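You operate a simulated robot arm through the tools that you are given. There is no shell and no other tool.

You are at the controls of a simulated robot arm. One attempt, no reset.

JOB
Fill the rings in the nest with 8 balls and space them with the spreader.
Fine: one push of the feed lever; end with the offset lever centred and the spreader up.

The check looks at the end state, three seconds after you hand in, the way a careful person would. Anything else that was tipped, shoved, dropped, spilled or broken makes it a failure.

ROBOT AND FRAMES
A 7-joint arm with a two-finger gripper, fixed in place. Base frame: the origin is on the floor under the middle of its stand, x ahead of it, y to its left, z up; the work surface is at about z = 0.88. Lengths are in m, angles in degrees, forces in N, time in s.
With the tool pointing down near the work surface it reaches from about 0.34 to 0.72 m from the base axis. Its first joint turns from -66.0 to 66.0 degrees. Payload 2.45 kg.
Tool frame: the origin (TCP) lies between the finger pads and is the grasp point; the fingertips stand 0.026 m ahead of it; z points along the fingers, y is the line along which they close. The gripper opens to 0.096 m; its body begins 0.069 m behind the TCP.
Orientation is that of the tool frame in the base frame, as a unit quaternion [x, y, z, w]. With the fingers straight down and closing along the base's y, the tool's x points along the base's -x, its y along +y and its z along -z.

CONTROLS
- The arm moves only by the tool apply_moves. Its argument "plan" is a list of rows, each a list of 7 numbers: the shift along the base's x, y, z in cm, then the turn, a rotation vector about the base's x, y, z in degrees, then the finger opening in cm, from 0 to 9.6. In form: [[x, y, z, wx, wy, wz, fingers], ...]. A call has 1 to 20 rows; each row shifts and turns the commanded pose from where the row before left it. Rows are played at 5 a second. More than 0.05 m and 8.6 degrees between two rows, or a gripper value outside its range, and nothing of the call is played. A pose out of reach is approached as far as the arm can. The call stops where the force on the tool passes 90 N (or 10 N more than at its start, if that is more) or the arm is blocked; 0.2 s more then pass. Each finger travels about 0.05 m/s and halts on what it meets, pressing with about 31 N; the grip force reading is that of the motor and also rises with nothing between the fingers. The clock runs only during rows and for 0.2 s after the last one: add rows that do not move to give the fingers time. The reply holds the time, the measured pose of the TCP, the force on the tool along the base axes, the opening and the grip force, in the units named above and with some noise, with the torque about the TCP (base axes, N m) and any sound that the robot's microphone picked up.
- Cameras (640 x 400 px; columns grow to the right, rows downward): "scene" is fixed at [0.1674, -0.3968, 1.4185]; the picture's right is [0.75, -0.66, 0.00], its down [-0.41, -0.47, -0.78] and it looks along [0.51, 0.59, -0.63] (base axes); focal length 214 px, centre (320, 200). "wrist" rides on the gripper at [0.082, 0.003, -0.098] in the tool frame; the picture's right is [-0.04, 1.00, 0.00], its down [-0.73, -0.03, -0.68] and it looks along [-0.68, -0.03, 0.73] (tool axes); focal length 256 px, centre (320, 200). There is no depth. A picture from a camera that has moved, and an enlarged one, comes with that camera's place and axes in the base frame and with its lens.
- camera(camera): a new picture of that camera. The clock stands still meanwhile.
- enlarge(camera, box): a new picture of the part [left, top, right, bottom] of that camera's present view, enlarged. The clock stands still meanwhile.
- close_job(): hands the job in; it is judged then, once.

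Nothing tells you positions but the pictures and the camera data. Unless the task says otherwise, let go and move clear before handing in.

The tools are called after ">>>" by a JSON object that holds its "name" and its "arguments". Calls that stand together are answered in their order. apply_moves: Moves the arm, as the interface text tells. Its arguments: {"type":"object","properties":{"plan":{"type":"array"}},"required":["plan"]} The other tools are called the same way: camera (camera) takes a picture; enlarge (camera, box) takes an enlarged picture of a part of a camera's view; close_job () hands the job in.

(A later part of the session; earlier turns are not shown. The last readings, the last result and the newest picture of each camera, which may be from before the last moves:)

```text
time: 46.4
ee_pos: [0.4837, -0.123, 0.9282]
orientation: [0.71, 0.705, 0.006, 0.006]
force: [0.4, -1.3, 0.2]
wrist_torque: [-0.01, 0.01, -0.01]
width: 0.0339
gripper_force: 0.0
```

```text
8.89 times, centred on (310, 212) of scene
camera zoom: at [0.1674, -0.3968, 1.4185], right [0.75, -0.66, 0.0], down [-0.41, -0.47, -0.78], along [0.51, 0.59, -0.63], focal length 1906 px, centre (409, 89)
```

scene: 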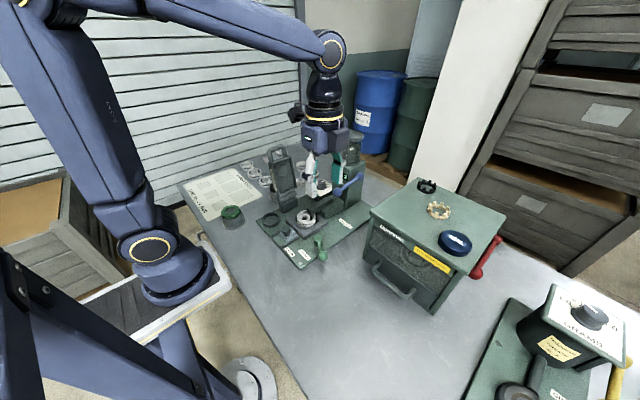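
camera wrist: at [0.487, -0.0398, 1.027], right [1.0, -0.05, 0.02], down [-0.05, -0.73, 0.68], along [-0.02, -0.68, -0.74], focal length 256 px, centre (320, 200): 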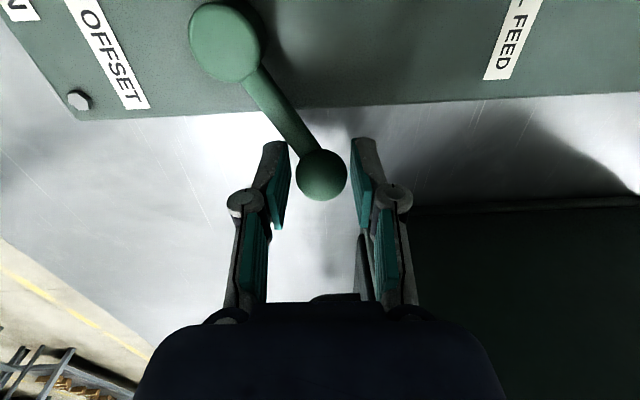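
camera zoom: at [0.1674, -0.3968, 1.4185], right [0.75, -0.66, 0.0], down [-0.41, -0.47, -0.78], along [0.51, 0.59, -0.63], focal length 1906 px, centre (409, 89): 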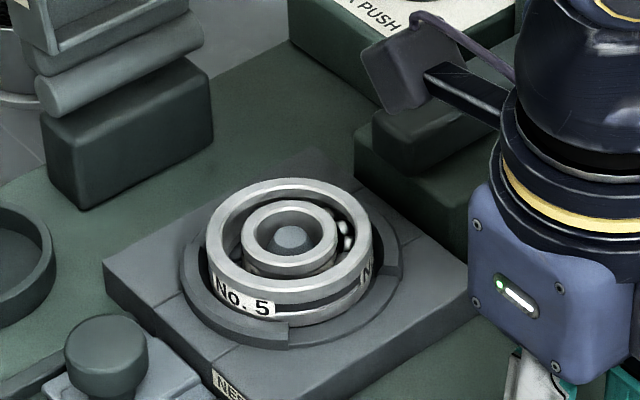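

The lever has snapped back to its -60° centre (ball at about (0.485, -0.120)) and the rings look concentric again, with the spout retracted. I'll open, rise, and go to a spot with a good view of the spreader.

>>> {"name": "apply_moves", "arguments": {"plan": [[0, 0, 0, 0, 0, 0, 6], [0, 0, 0, 0, 0, 0, 6], [0, 0, 4, 0, 0, 0, 6], [0, 0, 5, 0, 0, 0, 6], [0, 0, 5, 0, 0, 0, 6], [0, 0, 5, 0, 0, 0, 6], [0, 0, 5, 0, 0, 0, 6], [-1, 1.5, 0.5, 0, 0, 8.2, 6], [-1, 1.5, 0.5, 0, 0, 8.2, 6], [-1, 1.5, 0, 0, 0, 8.2, 6], [-1, 1.5, 0, 0, 0, 8.2, 6], [-1, 1.5, 0, 0, 0, 8.2, 6], [-1, 1.5, 0, 0, 0, 8.2, 6], [-1, 1.5, 0, 0, 0, 8.2, 6], [-1, 1.5, 0, 0, 0, 8.2, 6], [-1, 1.5, 0, 0, 0, 8.2, 6], [-1, 1.5, 0, 0, 0, 8.2, 6], [-1, 1.5, 0, 0, 0, 8.2, 6]]}}

>>> {"name": "camera", "arguments": {"camera": "wrist"}}

>>> {"name": "enlarge", "arguments": {"camera": "scene", "box": [240, 130, 380, 270]}}

```text
time: 50.2
ee_pos: [0.3728, 0.0424, 1.1771]
orientation: [0.0, 1.0, 0.008, 0.0]
force: [0.2, -0.5, -0.3]
wrist_torque: [0.0, 0.01, -0.02]
width: 0.06
gripper_force: 0.1
```

```text
taken
camera wrist: at [0.2929, 0.0455, 1.2766], right [0.04, 1.0, 0.02], down [0.73, -0.04, 0.68], along [0.68, -0.01, -0.74], focal length 256 px, centre (320, 200)
```

wrist: 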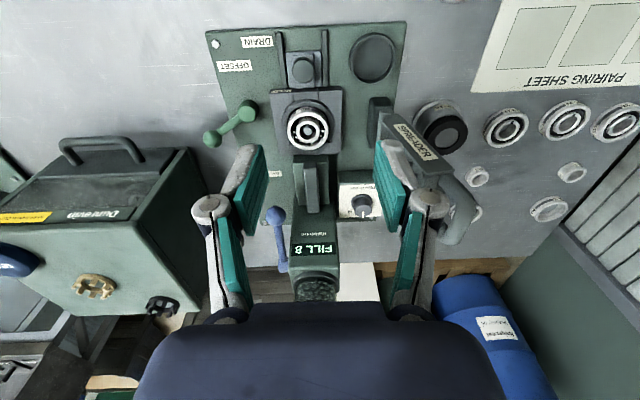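

```text
2.86 times, centred on (310, 200) of scene
camera zoom: at [0.1674, -0.3968, 1.4185], right [0.75, -0.66, 0.0], down [-0.41, -0.47, -0.78], along [0.51, 0.59, -0.63], focal length 613 px, centre (349, 200)
```

zoom: 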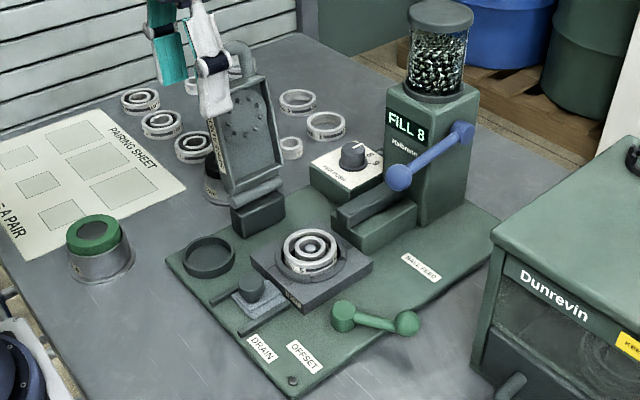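

>>> {"name": "enlarge", "arguments": {"camera": "wrist", "box": [270, 90, 350, 160]}}

>>> {"name": "enlarge", "arguments": {"camera": "wrist", "box": [190, 20, 350, 150]}}

```text
5.71 times, centred on (310, 125) of wrist
camera zoom: at [0.2929, 0.0455, 1.2766], right [0.04, 1.0, 0.02], down [0.73, -0.04, 0.68], along [0.68, -0.01, -0.74], focal length 1463 px, centre (377, 629)
```

zoom: 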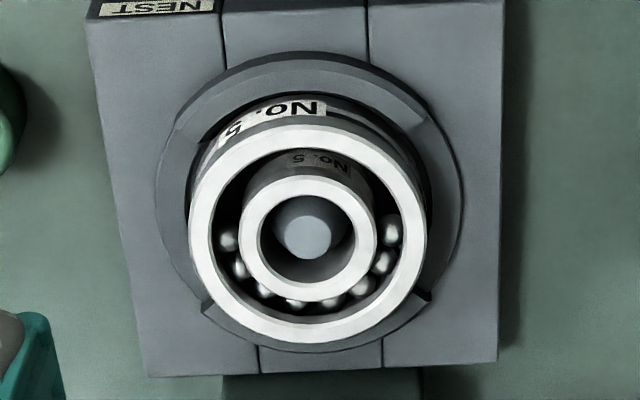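

```text
3.08 times, centred on (270, 85) of wrist
camera zoom: at [0.2929, 0.0455, 1.2766], right [0.04, 1.0, 0.02], down [0.73, -0.04, 0.68], along [0.68, -0.01, -0.74], focal length 788 px, centre (474, 554)
```

zoom: 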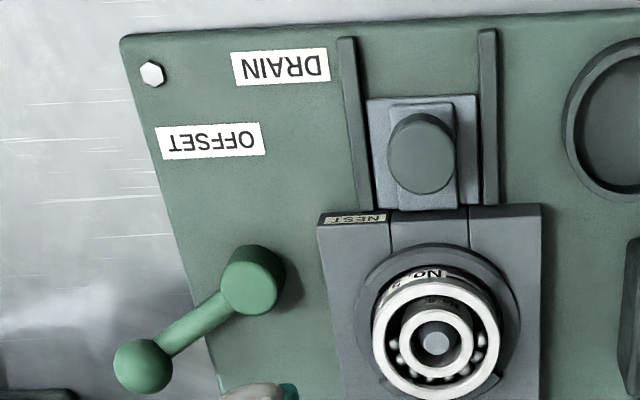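

All 8 balls are visible between the concentric rings. Now I'll close the fingers and shift sideways for an unobstructed look at the spreader and its handle.

>>> {"name": "apply_moves", "arguments": {"plan": [[0, -4, 1, 0, 0, 0, 0], [0, -4, 1, 0, 0, 0, 0], [0, 0, 0, 0, 0, 0, 0], [0, 0, 0, 0, 0, 0, 0]]}}

>>> {"name": "camera", "arguments": {"camera": "wrist"}}

>>> {"name": "enlarge", "arguments": {"camera": "wrist", "box": [370, 60, 530, 220]}}

>>> {"name": "enlarge", "arguments": {"camera": "scene", "box": [250, 130, 330, 220]}}

```text
time: 51.2
ee_pos: [0.3723, -0.0371, 1.1981]
orientation: [0.001, 1.0, 0.008, -0.001]
force: [-0.2, -1.1, -0.7]
wrist_torque: [0.0, -0.04, -0.01]
width: 0.0
gripper_force: 28.7
```

```text
taken
camera wrist: at [0.2926, -0.0344, 1.2971], right [0.04, 1.0, 0.02], down [0.73, -0.04, 0.68], along [0.68, -0.02, -0.74], focal length 256 px, centre (320, 200)
```

wrist: 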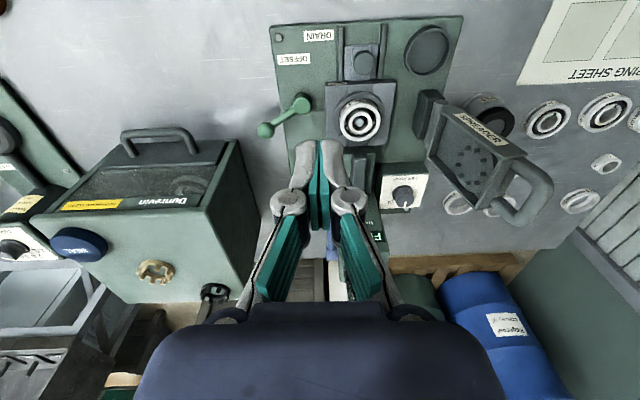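

```text
2.50 times, centred on (450, 140) of wrist
camera zoom: at [0.2926, -0.0344, 1.2971], right [0.04, 1.0, 0.02], down [0.73, -0.04, 0.68], along [0.68, -0.02, -0.74], focal length 640 px, centre (-5, 350)
```

zoom: 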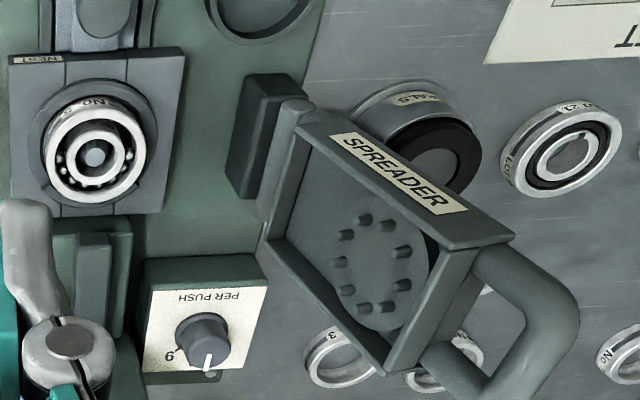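

```text
4.44 times, centred on (290, 175) of scene
camera zoom: at [0.1674, -0.3968, 1.4185], right [0.75, -0.66, 0.0], down [-0.41, -0.47, -0.78], along [0.51, 0.59, -0.63], focal length 953 px, centre (453, 311)
```

zoom: 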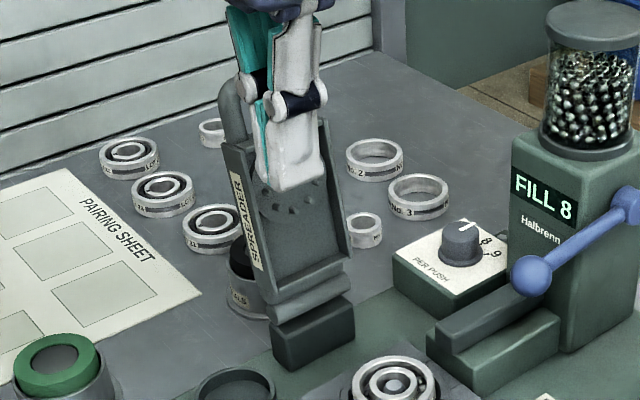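

>>> {"name": "enlarge", "arguments": {"camera": "wrist", "box": [480, 140, 580, 240]}}

>>> {"name": "enlarge", "arguments": {"camera": "wrist", "box": [405, 70, 505, 170]}}

```text
4.00 times, centred on (530, 190) of wrist
camera zoom: at [0.2926, -0.0344, 1.2971], right [0.04, 1.0, 0.02], down [0.73, -0.04, 0.68], along [0.68, -0.02, -0.74], focal length 1024 px, centre (-520, 240)
```

zoom: 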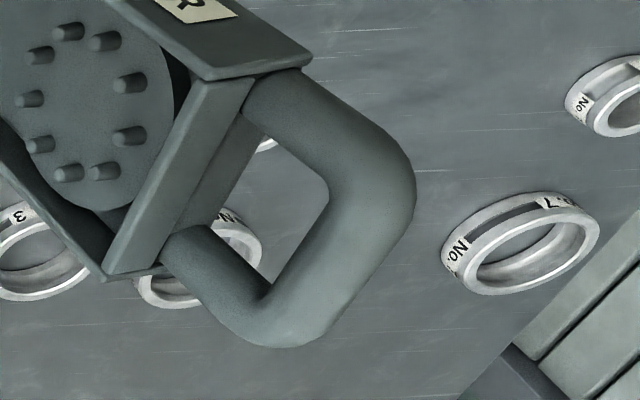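

```text
4.00 times, centred on (455, 120) of wrist
camera zoom: at [0.2926, -0.0344, 1.2971], right [0.04, 1.0, 0.02], down [0.73, -0.04, 0.68], along [0.68, -0.02, -0.74], focal length 1024 px, centre (-220, 520)
```

zoom: 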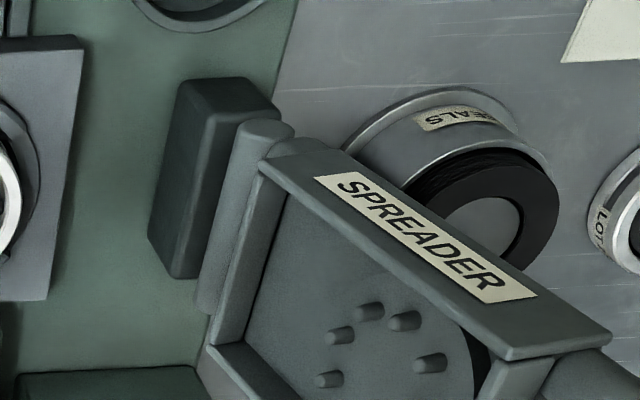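

I've triangulated the spreader: hinge rod along x at about (y 0.128, z 0.952), x centre 0.4745; the handle bar (about 22 mm thick) is at about (0.4745, 0.168, 1.120), so the swing radius is about 0.173 m, leaning 13° back. I'll hover above the handle, fingers open along y, and check alignment.

>>> {"name": "apply_moves", "arguments": {"plan": [[0, 0, 3, -0.9, 0, 0, 6], [0, 2, 3, 0, 0, 0, 6], [2.05, 4.1, 0, 0, 0, 0, 6], [2.05, 4.1, 0, 0, 0, 0, 6], [2.05, 4.1, 0, 0, 0, 0, 6], [2.05, 4.1, 0, 0, 0, 0, 6], [2.05, 2.1, 0, 0, 0, 0, 6]]}}

>>> {"name": "camera", "arguments": {"camera": "wrist"}}

>>> {"name": "enlarge", "arguments": {"camera": "scene", "box": [230, 60, 350, 220]}}

```text
time: 52.8
ee_pos: [0.4766, 0.167, 1.2586]
orientation: [0.002, 1.0, 0.001, 0.0]
force: [-0.5, 1.0, 0.2]
wrist_torque: [-0.01, 0.01, 0.0]
width: 0.06
gripper_force: 0.1
```

```text
taken
camera wrist: at [0.3962, 0.1717, 1.3576], right [0.04, 1.0, 0.0], down [0.73, -0.03, 0.68], along [0.68, -0.03, -0.74], focal length 256 px, centre (320, 200)
```

wrist: 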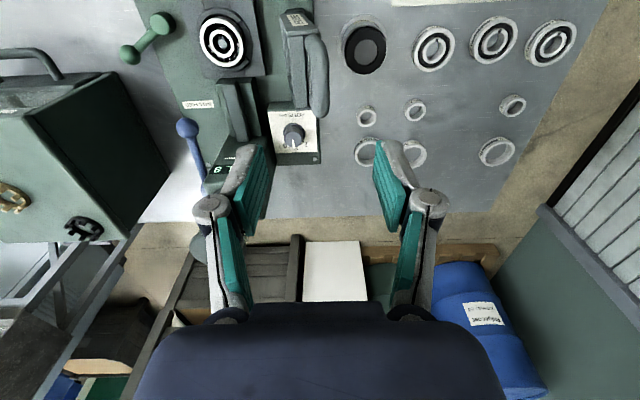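

```text
2.50 times, centred on (290, 140) of scene
camera zoom: at [0.1674, -0.3967, 1.4185], right [0.75, -0.66, 0.0], down [-0.41, -0.47, -0.78], along [0.51, 0.59, -0.63], focal length 536 px, centre (395, 350)
```

zoom: 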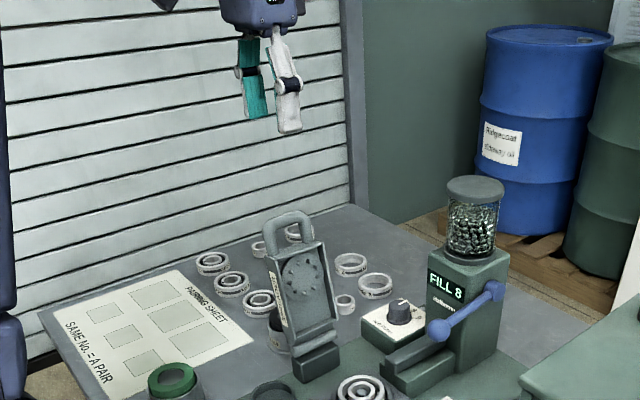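

>>> {"name": "enlarge", "arguments": {"camera": "wrist", "box": [260, 0, 360, 130]}}

>>> {"name": "enlarge", "arguments": {"camera": "scene", "box": [275, 135, 325, 185]}}

```text
3.08 times, centred on (310, 65) of wrist
camera zoom: at [0.3962, 0.1717, 1.3576], right [0.04, 1.0, 0.0], down [0.73, -0.03, 0.68], along [0.68, -0.03, -0.74], focal length 788 px, centre (351, 615)
```

zoom: 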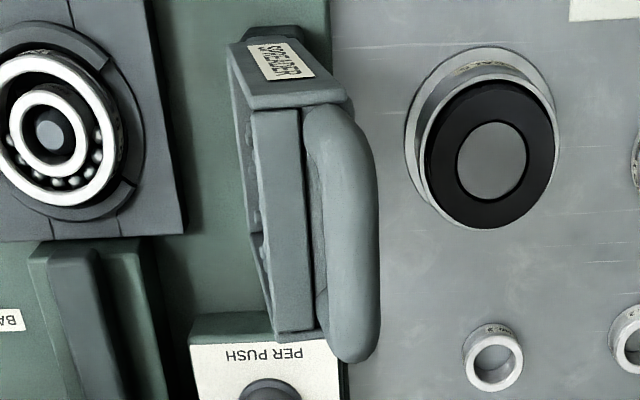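

```text
8.00 times, centred on (300, 160) of scene
camera zoom: at [0.1674, -0.3967, 1.4185], right [0.75, -0.66, 0.0], down [-0.41, -0.47, -0.78], along [0.51, 0.59, -0.63], focal length 1716 px, centre (480, 520)
```

zoom: 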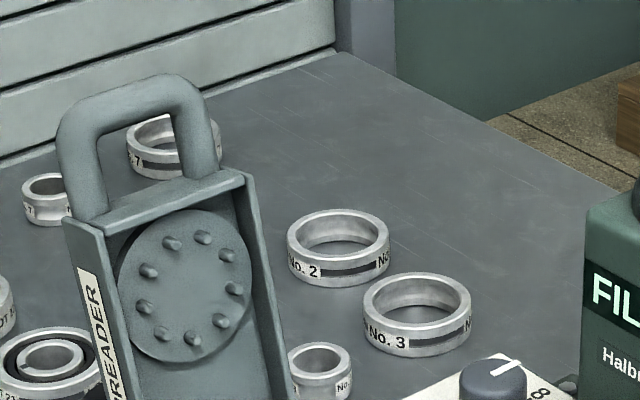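

Aligned: the bar is centred at about (0.474, 0.167, 1.122). Descending so the bar sits just above the fingertips, then gripping.

>>> {"name": "apply_moves", "arguments": {"plan": [[-0.1, 0, -4, 0, 0, 0, 6], [-0.1, 0, -4, 0, 0, 0, 6], [0, 0, -2.5, 0, 0, 0, 6], [0, 0, 0, 0, 0, 0, 6]]}}

>>> {"name": "camera", "arguments": {"camera": "wrist"}}

>>> {"name": "enlarge", "arguments": {"camera": "scene", "box": [250, 110, 340, 200]}}

```text
time: 53.8
ee_pos: [0.4748, 0.1677, 1.1527]
orientation: [0.002, 1.0, 0.001, -0.001]
force: [-0.3, 0.4, -0.1]
wrist_torque: [-0.01, 0.01, -0.02]
width: 0.06
gripper_force: 0.1
```

```text
taken
camera wrist: at [0.3942, 0.172, 1.2518], right [0.04, 1.0, 0.0], down [0.73, -0.03, 0.68], along [0.68, -0.03, -0.73], focal length 256 px, centre (320, 200)
```

wrist: 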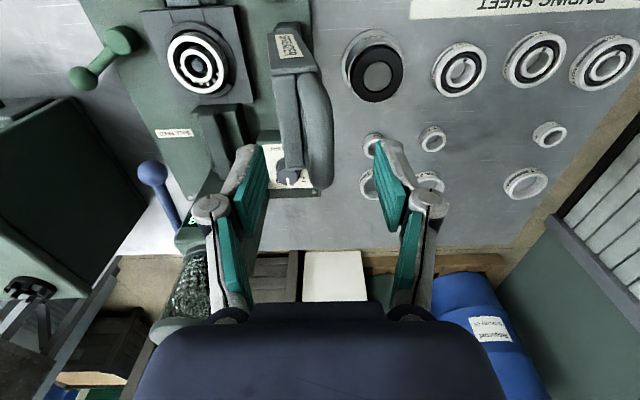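

```text
4.44 times, centred on (295, 155) of scene
camera zoom: at [0.1674, -0.3968, 1.4185], right [0.75, -0.66, 0.0], down [-0.41, -0.47, -0.78], along [0.51, 0.59, -0.63], focal length 953 px, centre (431, 400)
```

zoom: 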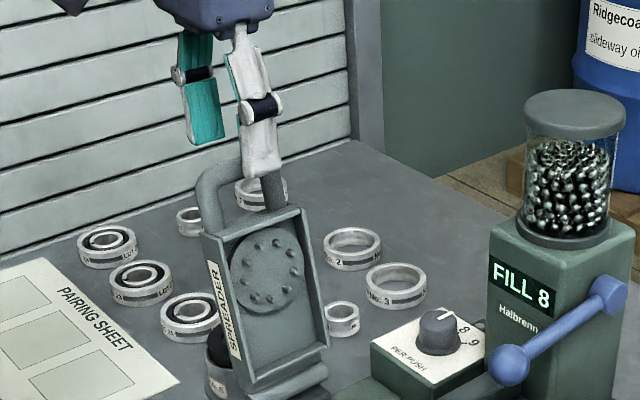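

>>> {"name": "apply_moves", "arguments": {"plan": [[0, 0, -2, 0, 0, 0, 6], [0, 0, 0, 0, 0, 0, 1], [0, 0, 0, 0, 0, 0, 1], [0, 0, 0, 0, 0, 0, 1], [0, 0, 0, 0, 0, 0, 1], [0, 0, 0, 0, 0, 0, 1]]}}

>>> {"name": "camera", "arguments": {"camera": "wrist"}}

>>> {"name": "enlarge", "arguments": {"camera": "scene", "box": [250, 110, 340, 200]}}

```text
time: 55.2
ee_pos: [0.4754, 0.1671, 1.1324]
orientation: [0.002, 1.0, 0.001, -0.001]
force: [0.3, 0.8, -3.2]
wrist_torque: [0.03, -0.22, -0.07]
width: 0.0142
gripper_force: 40.9
```

```text
taken
camera wrist: at [0.3939, 0.1722, 1.2323], right [0.04, 1.0, 0.0], down [0.73, -0.03, 0.68], along [0.68, -0.03, -0.73], focal length 256 px, centre (320, 200)
```

wrist: 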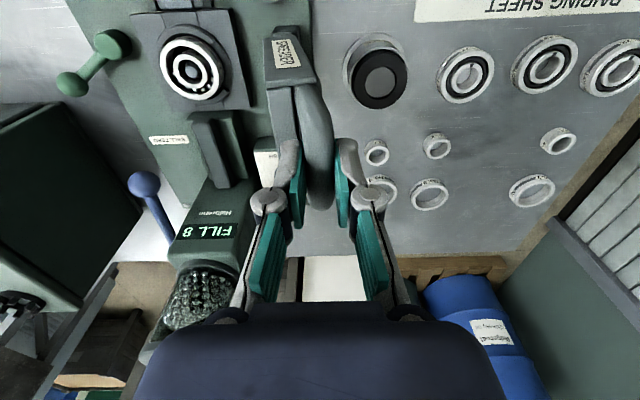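

```text
4.44 times, centred on (295, 155) of scene
camera zoom: at [0.1674, -0.3967, 1.4185], right [0.75, -0.66, 0.0], down [-0.41, -0.47, -0.78], along [0.51, 0.59, -0.63], focal length 953 px, centre (431, 400)
```

zoom: 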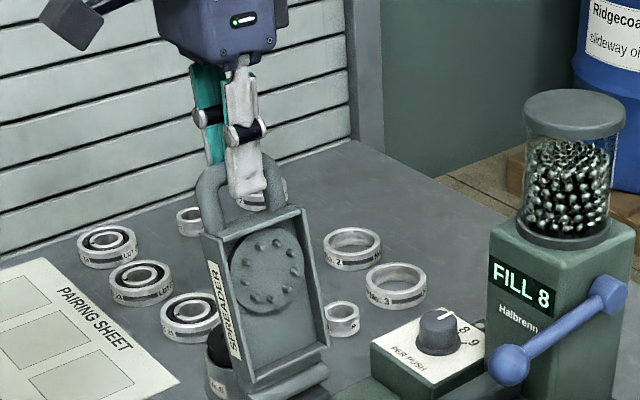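

Handle gripped (bar about 14 mm). Starting the swing with two small steps along the arc to check the forces.

>>> {"name": "apply_moves", "arguments": {"plan": [[0, -0.73, 0.15, 0, 0, 0, 1], [0, -0.73, 0.12, 0, 0, 0, 1], [0, -0.76, 0.08, 0, 0, 0, 1], [0, -0.76, 0.06, 0, 0, 0, 1], [0, 0, 0, 0, 0, 0, 1]]}}

>>> {"name": "enlarge", "arguments": {"camera": "scene", "box": [250, 110, 340, 220]}}

```text
time: 56.4
ee_pos: [0.4748, 0.1388, 1.1377]
orientation: [0.001, 1.0, 0.0, 0.001]
force: [0.9, 1.1, -0.9]
wrist_torque: [0.08, -0.01, 0.19]
width: 0.0147
gripper_force: 41.0
```

```text
3.64 times, centred on (295, 165) of scene
camera zoom: at [0.1675, -0.3967, 1.4185], right [0.75, -0.66, 0.0], down [-0.41, -0.47, -0.78], along [0.51, 0.59, -0.63], focal length 780 px, centre (411, 327)
```

zoom: 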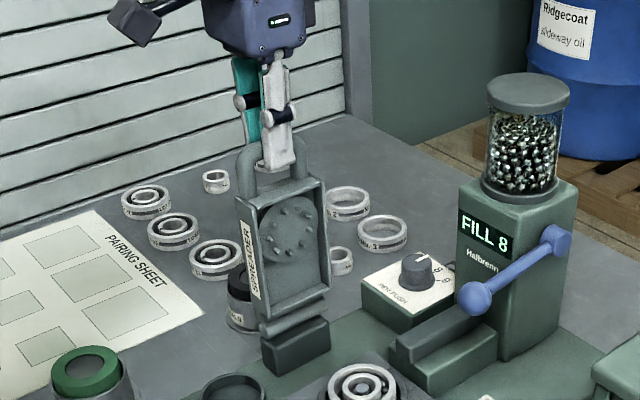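

It swings freely with tiny forces. Continuing along the arc to about the 122° point.

>>> {"name": "apply_moves", "arguments": {"plan": [[0, -1.52, 0.01, 0, 0, 0, 1], [0, -1.52, -0.12, 0, 0, 0, 1], [0, -1.5, -0.25, 0, 0, 0, 1], [0, -1.47, -0.38, 0, 0, 0, 1], [0, -1.43, -0.51, 0, 0, 0, 1], [0, -1.39, -0.63, 0, 0, 0, 1], [0, -1.32, -0.75, 0, 0, 0, 1], [0, 0, 0, 0, 0, 0, 1]]}}

>>> {"name": "enlarge", "arguments": {"camera": "scene", "box": [250, 110, 380, 260]}}

>>> {"name": "camera", "arguments": {"camera": "wrist"}}

```text
time: 58.2
ee_pos: [0.4733, 0.0357, 1.1105]
orientation: [0.002, 1.0, 0.001, -0.001]
force: [-0.8, 2.5, -4.5]
wrist_torque: [0.16, -0.58, 0.99]
width: 0.0148
gripper_force: 40.9
```

```text
2.67 times, centred on (315, 185) of scene
camera zoom: at [0.1675, -0.3967, 1.4185], right [0.75, -0.66, 0.0], down [-0.41, -0.47, -0.78], along [0.51, 0.59, -0.63], focal length 572 px, centre (333, 240)
```

zoom: 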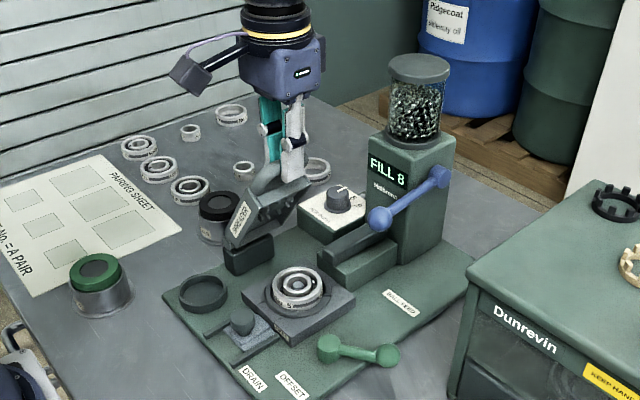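

```text
taken
camera wrist: at [0.3937, 0.0406, 1.2094], right [0.04, 1.0, 0.0], down [0.73, -0.03, 0.68], along [0.68, -0.03, -0.73], focal length 256 px, centre (320, 200)
```

wrist: 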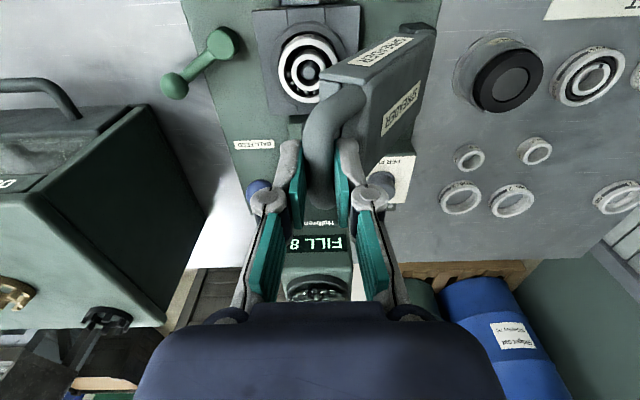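

The spreader follows well. Continuing down toward the 152° point.

>>> {"name": "apply_moves", "arguments": {"plan": [[0, -1.26, -0.86, 0, 0, 0, 1], [0, -1.17, -0.97, 0, 0, 0, 1], [0, -1.09, -1.07, 0, 0, 0, 1], [0, -0.98, -1.15, 0, 0, 0, 1], [0, -0.89, -1.24, 0, 0, 0, 1], [0, -0.77, -1.31, 0, 0, 0, 1], [0, 0, 0, 0, 0, 0, 1]]}}

>>> {"name": "enlarge", "arguments": {"camera": "scene", "box": [260, 120, 380, 260]}}

>>> {"name": "camera", "arguments": {"camera": "wrist"}}

```text
time: 59.8
ee_pos: [0.4757, -0.0266, 1.0438]
orientation: [0.001, 1.0, 0.001, -0.001]
force: [-4.0, 1.1, -2.4]
wrist_torque: [0.03, -0.03, 1.01]
width: 0.0149
gripper_force: 41.1
```

```text
2.86 times, centred on (320, 190) of scene
camera zoom: at [0.1673, -0.3967, 1.4185], right [0.75, -0.66, 0.0], down [-0.41, -0.47, -0.78], along [0.51, 0.59, -0.63], focal length 613 px, centre (320, 229)
```

zoom: 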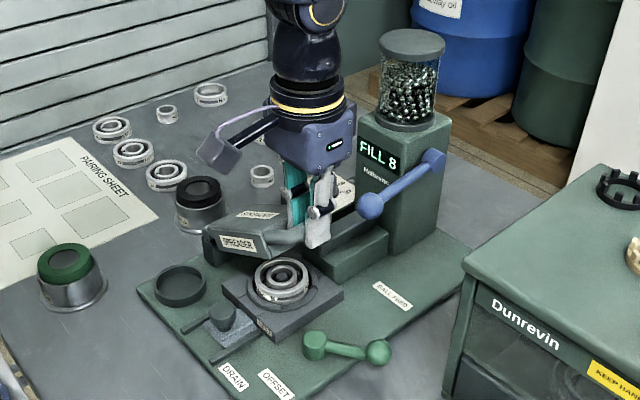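

```text
taken
camera wrist: at [0.394, -0.0208, 1.1434], right [0.04, 1.0, 0.0], down [0.73, -0.03, 0.68], along [0.68, -0.03, -0.74], focal length 256 px, centre (320, 200)
```

wrist: 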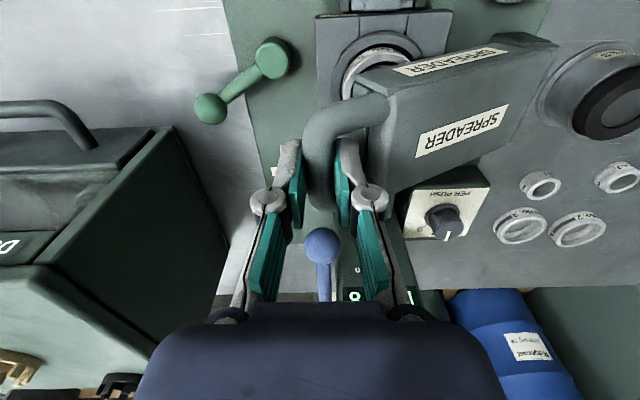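

Still smooth, about 28° above horizontal. Continuing slowly to near the nest.

>>> {"name": "apply_moves", "arguments": {"plan": [[0, -0.35, -0.68, 0, 0, 0, 1], [0, -0.3, -0.7, 0, 0, 0, 1], [0, -0.28, -0.71, 0, 0, 0, 1], [0, -0.26, -0.71, 0, 0, 0, 1], [0, -0.22, -0.73, 0, 0, 0, 1], [0, -0.18, -0.74, 0, 0, 0, 1], [0, 0, 0, 0, 0, 0, 1]]}}

>>> {"name": "enlarge", "arguments": {"camera": "scene", "box": [265, 160, 365, 250]}}

>>> {"name": "camera", "arguments": {"camera": "wrist"}}

```text
time: 61.4
ee_pos: [0.4735, -0.0415, 1.0024]
orientation: [0.002, 1.0, 0.001, 0.0]
force: [-6.3, -8.0, 0.4]
wrist_torque: [-0.11, -0.12, 1.0]
width: 0.0153
gripper_force: 40.8
```

```text
4.44 times, centred on (315, 205) of scene
camera zoom: at [0.1672, -0.397, 1.4184], right [0.75, -0.66, 0.0], down [-0.41, -0.47, -0.78], along [0.51, 0.59, -0.63], focal length 953 px, centre (342, 178)
```

zoom: 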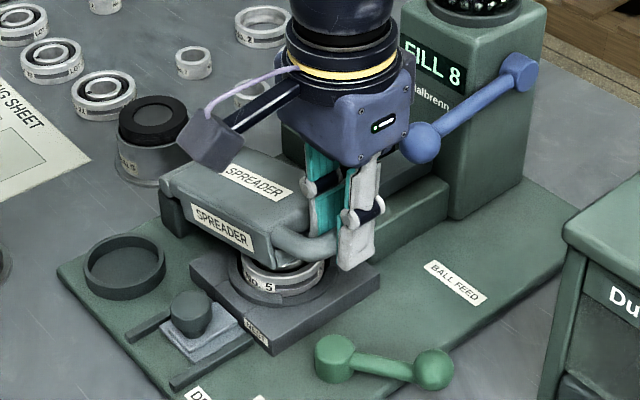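

```text
taken
camera wrist: at [0.3941, -0.0373, 1.1007], right [0.04, 1.0, 0.0], down [0.73, -0.03, 0.68], along [0.68, -0.03, -0.73], focal length 256 px, centre (320, 200)
```

wrist: 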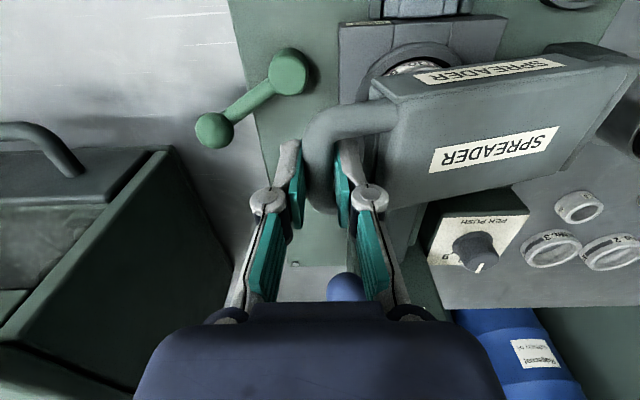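

About 13° above horizontal now. Before going lower I want to check the hand's clearance to the feed lever ball, which must not be touched.

>>> {"name": "enlarge", "arguments": {"camera": "scene", "box": [300, 130, 380, 220]}}

>>> {"name": "enlarge", "arguments": {"camera": "wrist", "box": [240, 100, 440, 320]}}

```text
4.44 times, centred on (340, 175) of scene
camera zoom: at [0.1672, -0.397, 1.4184], right [0.75, -0.66, 0.0], down [-0.41, -0.47, -0.78], along [0.51, 0.59, -0.63], focal length 953 px, centre (231, 311)
```

zoom: 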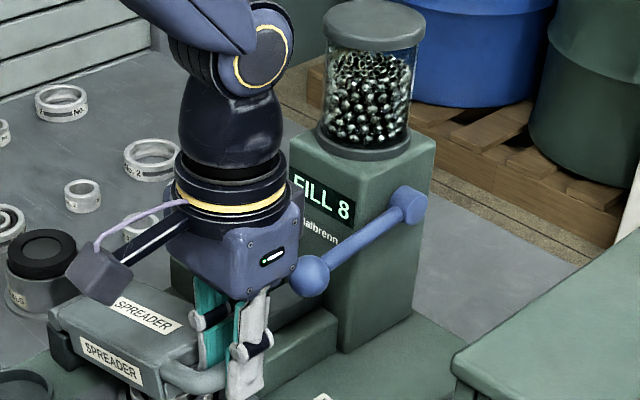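

```text
1.82 times, centred on (340, 210) of wrist
camera zoom: at [0.3941, -0.0373, 1.1007], right [0.04, 1.0, 0.0], down [0.73, -0.03, 0.68], along [0.68, -0.03, -0.73], focal length 465 px, centre (284, 182)
```

zoom: 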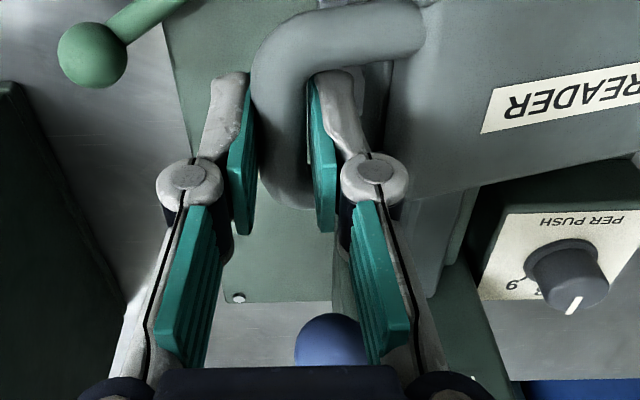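

The hand clears the lever ball, but I'll add margin by tilting the hand 8° back toward -x (pads just pivot on the bar), then lower in small steps, watching force.

>>> {"name": "apply_moves", "arguments": {"plan": [[0, 0, 0, 0, -4, 0, 1], [0, 0, 0, 0, -4, 0, 1], [0, -0.18, -0.74, 0, 0, 0, 1], [0, -0.14, -0.75, 0, 0, 0, 1], [0, 0, 0, 0, 0, 0, 1]]}}

>>> {"name": "enlarge", "arguments": {"camera": "scene", "box": [265, 160, 365, 250]}}

>>> {"name": "camera", "arguments": {"camera": "wrist"}}

```text
time: 62.6
ee_pos: [0.4753, -0.0454, 0.9882]
orientation: [0.002, 0.998, 0.002, 0.07]
force: [-11.9, -15.2, 1.3]
wrist_torque: [-0.13, -0.42, 0.99]
width: 0.0149
gripper_force: 41.2
```

```text
4.44 times, centred on (315, 205) of scene
camera zoom: at [0.167, -0.3972, 1.4184], right [0.75, -0.66, 0.0], down [-0.41, -0.47, -0.78], along [0.51, 0.59, -0.63], focal length 953 px, centre (342, 178)
```

zoom: 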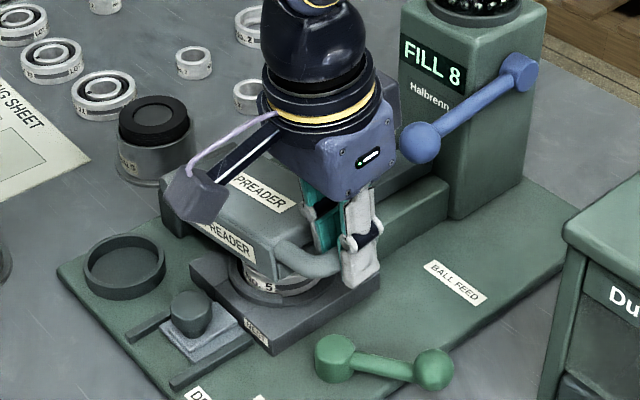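

```text
taken
camera wrist: at [0.3804, -0.0404, 1.0738], right [0.04, 1.0, 0.01], down [0.63, -0.03, 0.77], along [0.77, -0.03, -0.63], focal length 256 px, centre (320, 200)
```

wrist: 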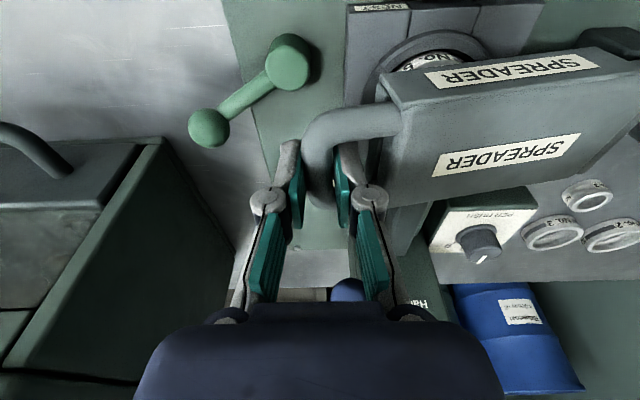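

Clearance to the feed lever is good now. Side load is -15 N in y, so I'll follow outward slightly while lowering.

>>> {"name": "apply_moves", "arguments": {"plan": [[-0.1, -0.2, -0.6, 0, 0, 0, 1], [0, -0.15, -0.6, 0, 0, 0, 1], [0, -0.05, -0.5, 0, 0, 0, 1], [0, 0, 0, 0, 0, 0, 1]]}}

>>> {"name": "enlarge", "arguments": {"camera": "scene", "box": [265, 160, 365, 250]}}

>>> {"name": "camera", "arguments": {"camera": "wrist"}}

```text
time: 63.6
ee_pos: [0.474, -0.0471, 0.9696]
orientation: [0.0, 0.998, 0.002, 0.07]
force: [-3.2, -3.0, -0.9]
wrist_torque: [0.03, -0.52, 1.02]
width: 0.0147
gripper_force: 42.0
```

```text
4.44 times, centred on (315, 205) of scene
camera zoom: at [0.1673, -0.3968, 1.4185], right [0.75, -0.66, 0.0], down [-0.41, -0.47, -0.78], along [0.51, 0.59, -0.63], focal length 953 px, centre (342, 178)
```

zoom: 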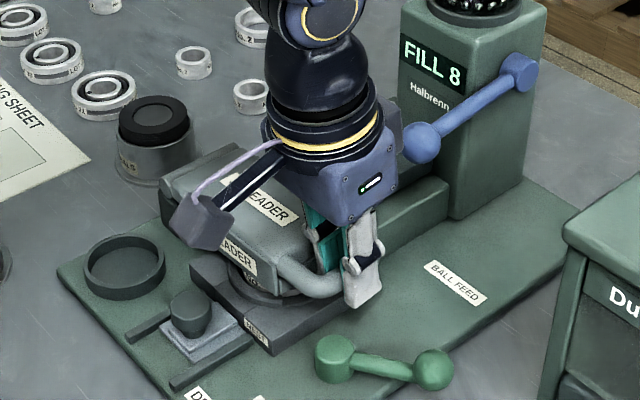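

```text
taken
camera wrist: at [0.3804, -0.043, 1.0564], right [0.04, 1.0, 0.01], down [0.63, -0.03, 0.77], along [0.77, -0.03, -0.63], focal length 256 px, centre (320, 200)
```

wrist: 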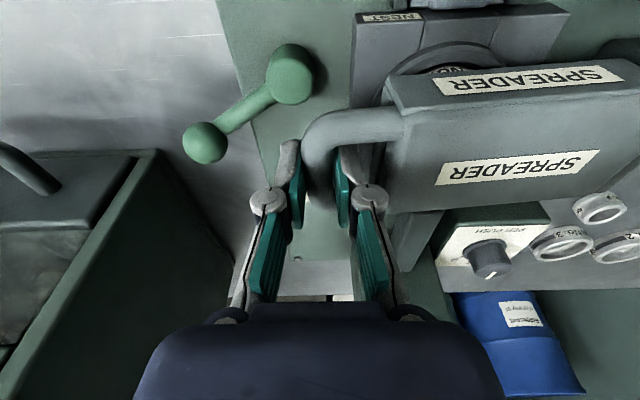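

Plate is nearly horizontal over the nest. Lowering the last bit gently until the force shows it seated.

>>> {"name": "apply_moves", "arguments": {"plan": [[0, 0, -0.35, 0, 0, 0, 1], [0, 0, -0.35, 0, 0, 0, 1], [0, 0, 0, 0, 0, 0, 1]]}}

>>> {"name": "enlarge", "arguments": {"camera": "scene", "box": [280, 190, 340, 240]}}

```text
time: 64.4
ee_pos: [0.4731, -0.0487, 0.962]
orientation: [0.001, 0.998, 0.001, 0.07]
force: [-1.6, 0.4, -1.9]
wrist_torque: [0.05, -0.46, 1.0]
width: 0.0148
gripper_force: 41.3
```

```text
8.00 times, centred on (310, 215) of scene
camera zoom: at [0.1674, -0.3967, 1.4185], right [0.75, -0.66, 0.0], down [-0.41, -0.47, -0.78], along [0.51, 0.59, -0.63], focal length 1716 px, centre (400, 80)
```

zoom: 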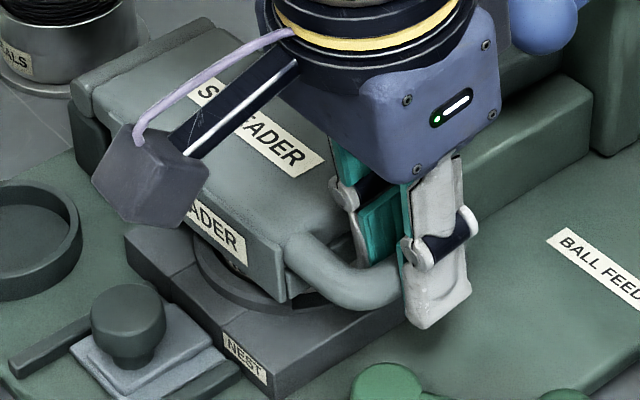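

>>> {"name": "apply_moves", "arguments": {"plan": [[0, 0, -0.3, 0, 0, 0, 1], [0, 0, -0.3, 0, 0, 0, 1], [0, 0, 0, 0, 0, 0, 1]]}}

>>> {"name": "enlarge", "arguments": {"camera": "scene", "box": [280, 190, 340, 240]}}

>>> {"name": "camera", "arguments": {"camera": "wrist"}}

```text
time: 65.2
ee_pos: [0.4737, -0.0481, 0.957]
orientation: [0.0, 0.998, 0.002, 0.069]
force: [0.4, 2.2, -0.6]
wrist_torque: [0.08, -0.37, 1.02]
width: 0.015
gripper_force: 40.9
```

```text
8.00 times, centred on (310, 215) of scene
camera zoom: at [0.1674, -0.3967, 1.4185], right [0.75, -0.66, 0.0], down [-0.41, -0.47, -0.78], along [0.51, 0.59, -0.63], focal length 1716 px, centre (400, 80)
```

zoom: 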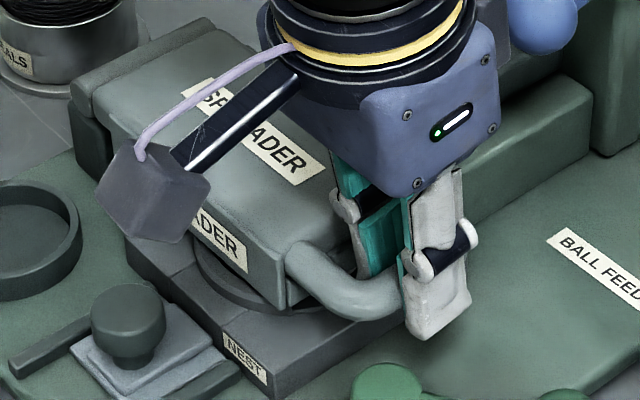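

```text
taken
camera wrist: at [0.3805, -0.0436, 1.0434], right [0.04, 1.0, 0.01], down [0.63, -0.03, 0.77], along [0.77, -0.03, -0.63], focal length 256 px, centre (320, 200)
```

wrist: 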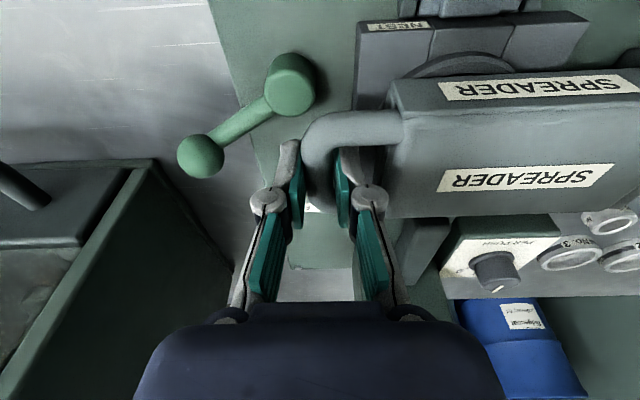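

>>> {"name": "apply_moves", "arguments": {"plan": [[0, 0, -0.2, 0, 0, 0, 1], [0, 0, -0.2, 0, 0, 0, 1], [0, 0, 0, 0, 0, 0, 1]]}}

>>> {"name": "enlarge", "arguments": {"camera": "wrist", "box": [240, 20, 480, 220]}}

>>> {"name": "enlarge", "arguments": {"camera": "scene", "box": [285, 205, 335, 245]}}

```text
time: 66.0
ee_pos: [0.4748, -0.0473, 0.955]
orientation: [0.001, 0.997, 0.001, 0.071]
force: [-0.6, 4.8, 27.3]
wrist_torque: [0.06, -0.11, 1.06]
width: 0.0152
gripper_force: 40.5
```

```text
2.00 times, centred on (360, 120) of wrist
camera zoom: at [0.3805, -0.0436, 1.0401], right [0.04, 1.0, 0.01], down [0.63, -0.03, 0.78], along [0.78, -0.03, -0.63], focal length 512 px, centre (240, 360)
```

zoom: 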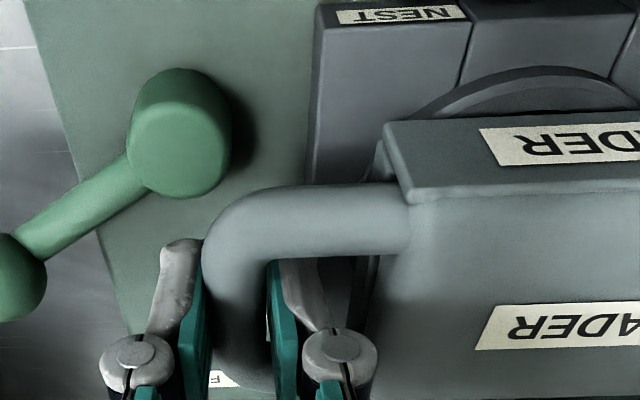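

```text
10.00 times, centred on (310, 225) of scene
camera zoom: at [0.1669, -0.3966, 1.4186], right [0.75, -0.66, 0.0], down [-0.41, -0.47, -0.78], along [0.51, 0.59, -0.63], focal length 2145 px, centre (420, -50)
```

zoom: 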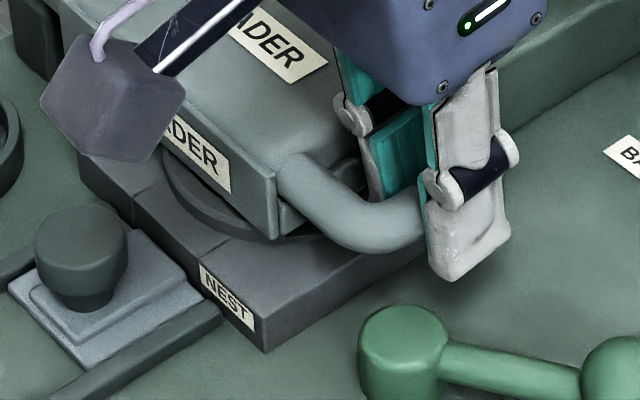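

Contact: 27 N upward, so the spreader is seating. I'll press slightly more to see whether it is a firm stop.

>>> {"name": "apply_moves", "arguments": {"plan": [[0, 0, -0.15, 0, 0, 0, 1], [0, 0, 0, 0, 0, 0, 1], [0, 0, 0, 0, 0, 0, 1], [0, 0, 0, 0, 0, 0, 1]]}}

>>> {"name": "enlarge", "arguments": {"camera": "scene", "box": [285, 205, 335, 245]}}

>>> {"name": "enlarge", "arguments": {"camera": "scene", "box": [250, 130, 400, 250]}}

```text
time: 67.0
ee_pos: [0.474, -0.0485, 0.9518]
orientation: [0.0, 0.997, 0.0, 0.071]
force: [7.5, 6.2, 25.6]
wrist_torque: [0.05, -0.44, 1.01]
width: 0.0148
gripper_force: 40.7
```

```text
10.00 times, centred on (310, 225) of scene
camera zoom: at [0.1672, -0.3965, 1.4186], right [0.75, -0.66, 0.0], down [-0.41, -0.47, -0.78], along [0.51, 0.59, -0.63], focal length 2145 px, centre (420, -50)
```

zoom: 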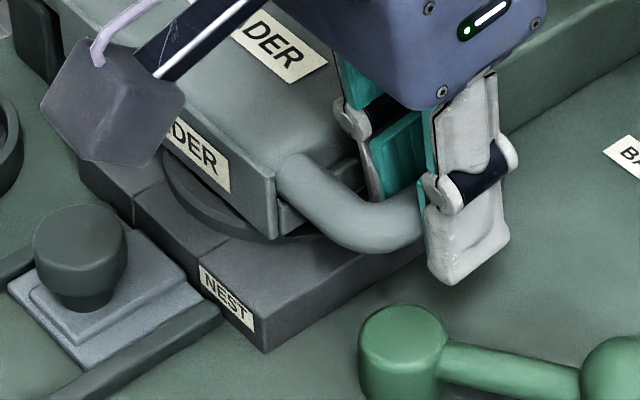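

```text
3.33 times, centred on (325, 190) of scene
camera zoom: at [0.1672, -0.3965, 1.4186], right [0.75, -0.66, 0.0], down [-0.41, -0.47, -0.78], along [0.51, 0.59, -0.63], focal length 715 px, centre (303, 233)
```

zoom: 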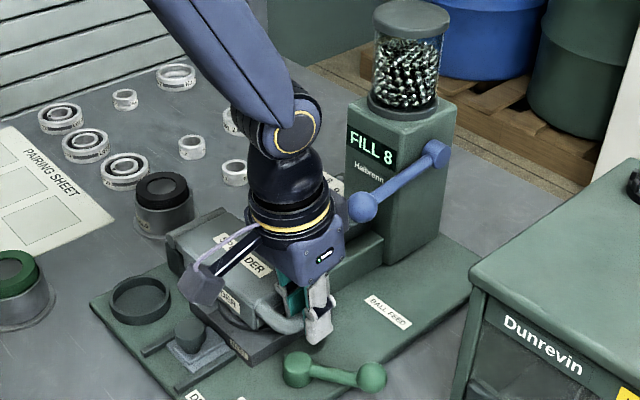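

It holds at a firm stop with about 26 N, so the spreader is fully down. Now I'll lift it partway back along the arc and look at the ball spacing.

>>> {"name": "apply_moves", "arguments": {"plan": [[0, 0, 0.5, 0, 0, 0, 1], [0, 0.01, 0.6, 0, 0, 0, 1], [0, 0.02, 0.8, 0, 0, 0, 1], [0, 0.15, 1.52, 0, 0, 0, 1], [0, 0.28, 1.49, 0, 0, 0, 1], [0, 0.4, 1.47, 0, 0, 0, 1], [0, 0.54, 1.42, 0, 0, 0, 1], [0, 0.65, 1.38, 0, 0, 0, 1], [0, 0.77, 1.31, 0, 0, 0, 1], [0, 0, 0, 0, 0, 0, 1]]}}

>>> {"name": "enlarge", "arguments": {"camera": "scene", "box": [280, 190, 340, 240]}}

>>> {"name": "enlarge", "arguments": {"camera": "scene", "box": [250, 130, 380, 250]}}

>>> {"name": "camera", "arguments": {"camera": "wrist"}}

```text
time: 69.2
ee_pos: [0.4729, -0.0154, 1.0554]
orientation: [-0.001, 0.998, 0.003, 0.066]
force: [-5.0, 40.4, -29.7]
wrist_torque: [0.25, 0.45, 1.07]
width: 0.0148
gripper_force: 40.9
```

```text
8.00 times, centred on (310, 215) of scene
camera zoom: at [0.1677, -0.3956, 1.4188], right [0.75, -0.66, 0.0], down [-0.41, -0.47, -0.78], along [0.51, 0.59, -0.63], focal length 1716 px, centre (400, 80)
```

zoom: 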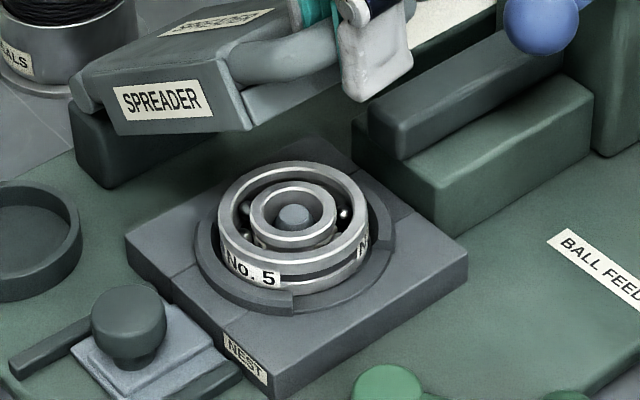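

```text
3.33 times, centred on (315, 190) of scene
camera zoom: at [0.1677, -0.3956, 1.4188], right [0.75, -0.66, 0.0], down [-0.41, -0.47, -0.78], along [0.51, 0.59, -0.63], focal length 715 px, centre (337, 233)
```

zoom: 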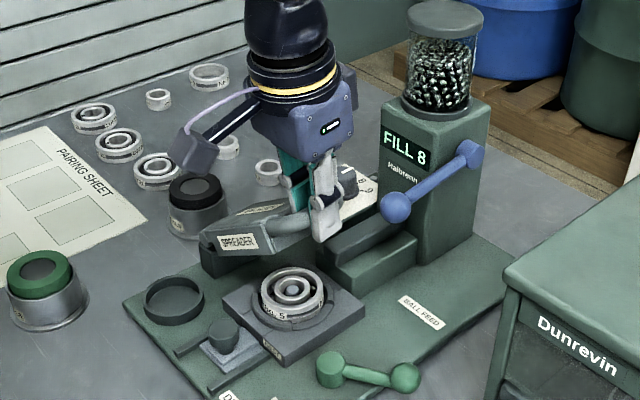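

```text
taken
camera wrist: at [0.3794, -0.0119, 1.1427], right [0.04, 1.0, 0.01], down [0.64, -0.03, 0.77], along [0.77, -0.02, -0.64], focal length 256 px, centre (320, 200)
```

wrist: 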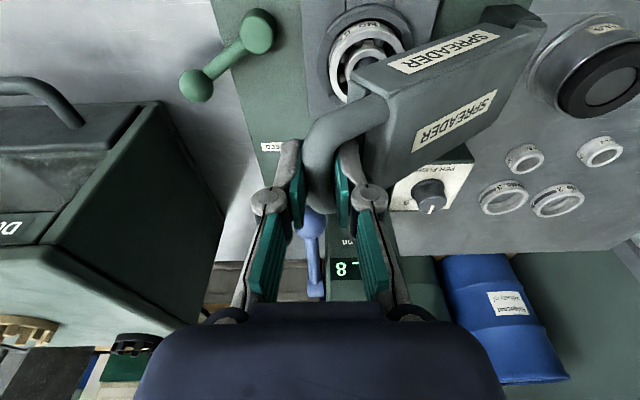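

The balls now look spaced around the raceway. The side load (about 50 N radially outward) shows my path is slightly too wide, so I'll correct inward while continuing to raise.

>>> {"name": "apply_moves", "arguments": {"plan": [[0, 0.5, -0.3, 0, 0, 0, 1], [0, 0.89, 1.2, 0, 0, 0, 1], [0, 0.98, 1.12, 0, 0, 0, 1], [0, 0, 0, 0, 0, 0, 1]]}}

```text
time: 70.2
ee_pos: [0.473, 0.0015, 1.0777]
orientation: [0.002, 0.998, 0.0, 0.069]
force: [-18.5, -3.8, 1.4]
wrist_torque: [-0.16, 0.58, 1.01]
width: 0.0147
gripper_force: 41.4
```

>>> {"name": "apply_moves", "arguments": {"plan": [[-0.1, 1.09, 1.05, 0, 0, 0, 1], [-0.1, 1.17, 0.95, 0, 0, 0, 1], [0, 1.26, 0.85, 0, 0, 0, 1], [0, 1.32, 0.74, 0, 0, 0, 1], [0, 1.39, 0.62, 0, 0, 0, 1], [0, 1.43, 0.5, 0, 0, 0, 1], [0, 0, 0, 0, 0, 0, 1]]}}

>>> {"name": "enlarge", "arguments": {"camera": "scene", "box": [250, 120, 380, 250]}}

```text
time: 71.8
ee_pos: [0.4739, 0.0796, 1.1249]
orientation: [0.002, 0.998, 0.002, 0.07]
force: [10.1, 0.0, -1.1]
wrist_torque: [-0.05, -0.32, 0.59]
width: 0.0145
gripper_force: 40.9
```

```text
3.08 times, centred on (315, 185) of scene
camera zoom: at [0.1677, -0.3968, 1.4184], right [0.75, -0.66, 0.0], down [-0.41, -0.47, -0.78], along [0.51, 0.59, -0.63], focal length 660 px, centre (335, 246)
```

zoom: 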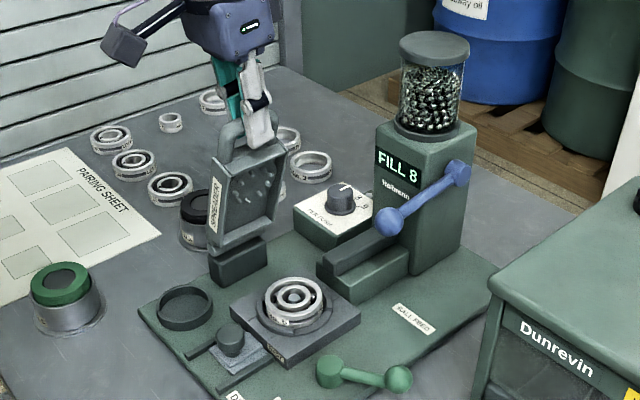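

Forces are low, spreader nearly vertical. Continuing over the top to its original rest position.

>>> {"name": "apply_moves", "arguments": {"plan": [[0, 1.47, 0.37, 0, 0, 0, 1], [0, 1.5, 0.24, 0, 0, 0, 1], [0, 1.52, 0.1, 0, 0, 0, 1], [0, 1.52, -0.02, 0, 0, 0, 1], [0, 1.45, -0.15, 0, 0, 0, 1], [0, 1.1, -0.2, 0, 0, 0, 1], [0, 0, 0, 0, 0, 0, 1]]}}

>>> {"name": "enlarge", "arguments": {"camera": "scene", "box": [250, 110, 380, 240]}}

```text
time: 73.4
ee_pos: [0.4725, 0.166, 1.1268]
orientation: [0.002, 0.998, 0.002, 0.069]
force: [9.8, 0.0, -3.0]
wrist_torque: [-0.05, -0.22, -0.12]
width: 0.0145
gripper_force: 40.7
```

```text
3.08 times, centred on (315, 175) of scene
camera zoom: at [0.1678, -0.3968, 1.4184], right [0.75, -0.66, 0.0], down [-0.41, -0.47, -0.78], along [0.51, 0.59, -0.63], focal length 660 px, centre (335, 277)
```

zoom: 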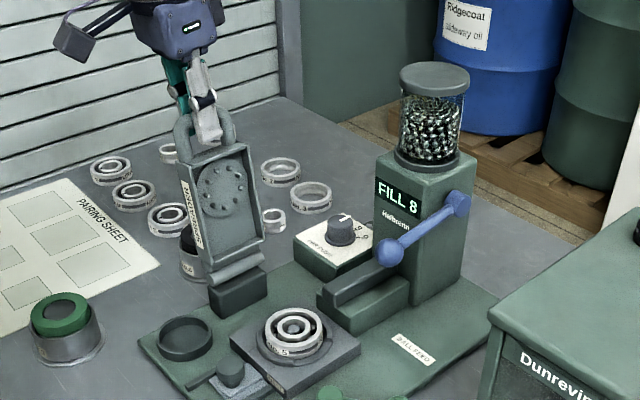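

Back near its original angle. I'll nudge a few millimetres further to confirm it's against its back stop.

>>> {"name": "apply_moves", "arguments": {"plan": [[-0.1, 0.3, -0.07, 0, 0, 0, 1], [0, 0, 0, 0, 0, 0, 1]]}}

```text
time: 74.0
ee_pos: [0.4722, 0.1682, 1.1272]
orientation: [0.002, 0.998, 0.002, 0.069]
force: [16.5, -2.2, -2.9]
wrist_torque: [-0.03, 0.34, -0.07]
width: 0.0144
gripper_force: 40.6
```

>>> {"name": "apply_moves", "arguments": {"plan": [[0.2, 0.3, -0.07, 0, 0, 0, 1], [0, 0, 0, 0, 0, 0, 1]]}}

```text
time: 74.6
ee_pos: [0.4729, 0.1671, 1.1267]
orientation: [0.003, 0.998, -0.001, 0.068]
force: [-8.2, -27.2, 14.9]
wrist_torque: [-0.31, 0.0, -0.07]
width: 0.0144
gripper_force: 40.6
```

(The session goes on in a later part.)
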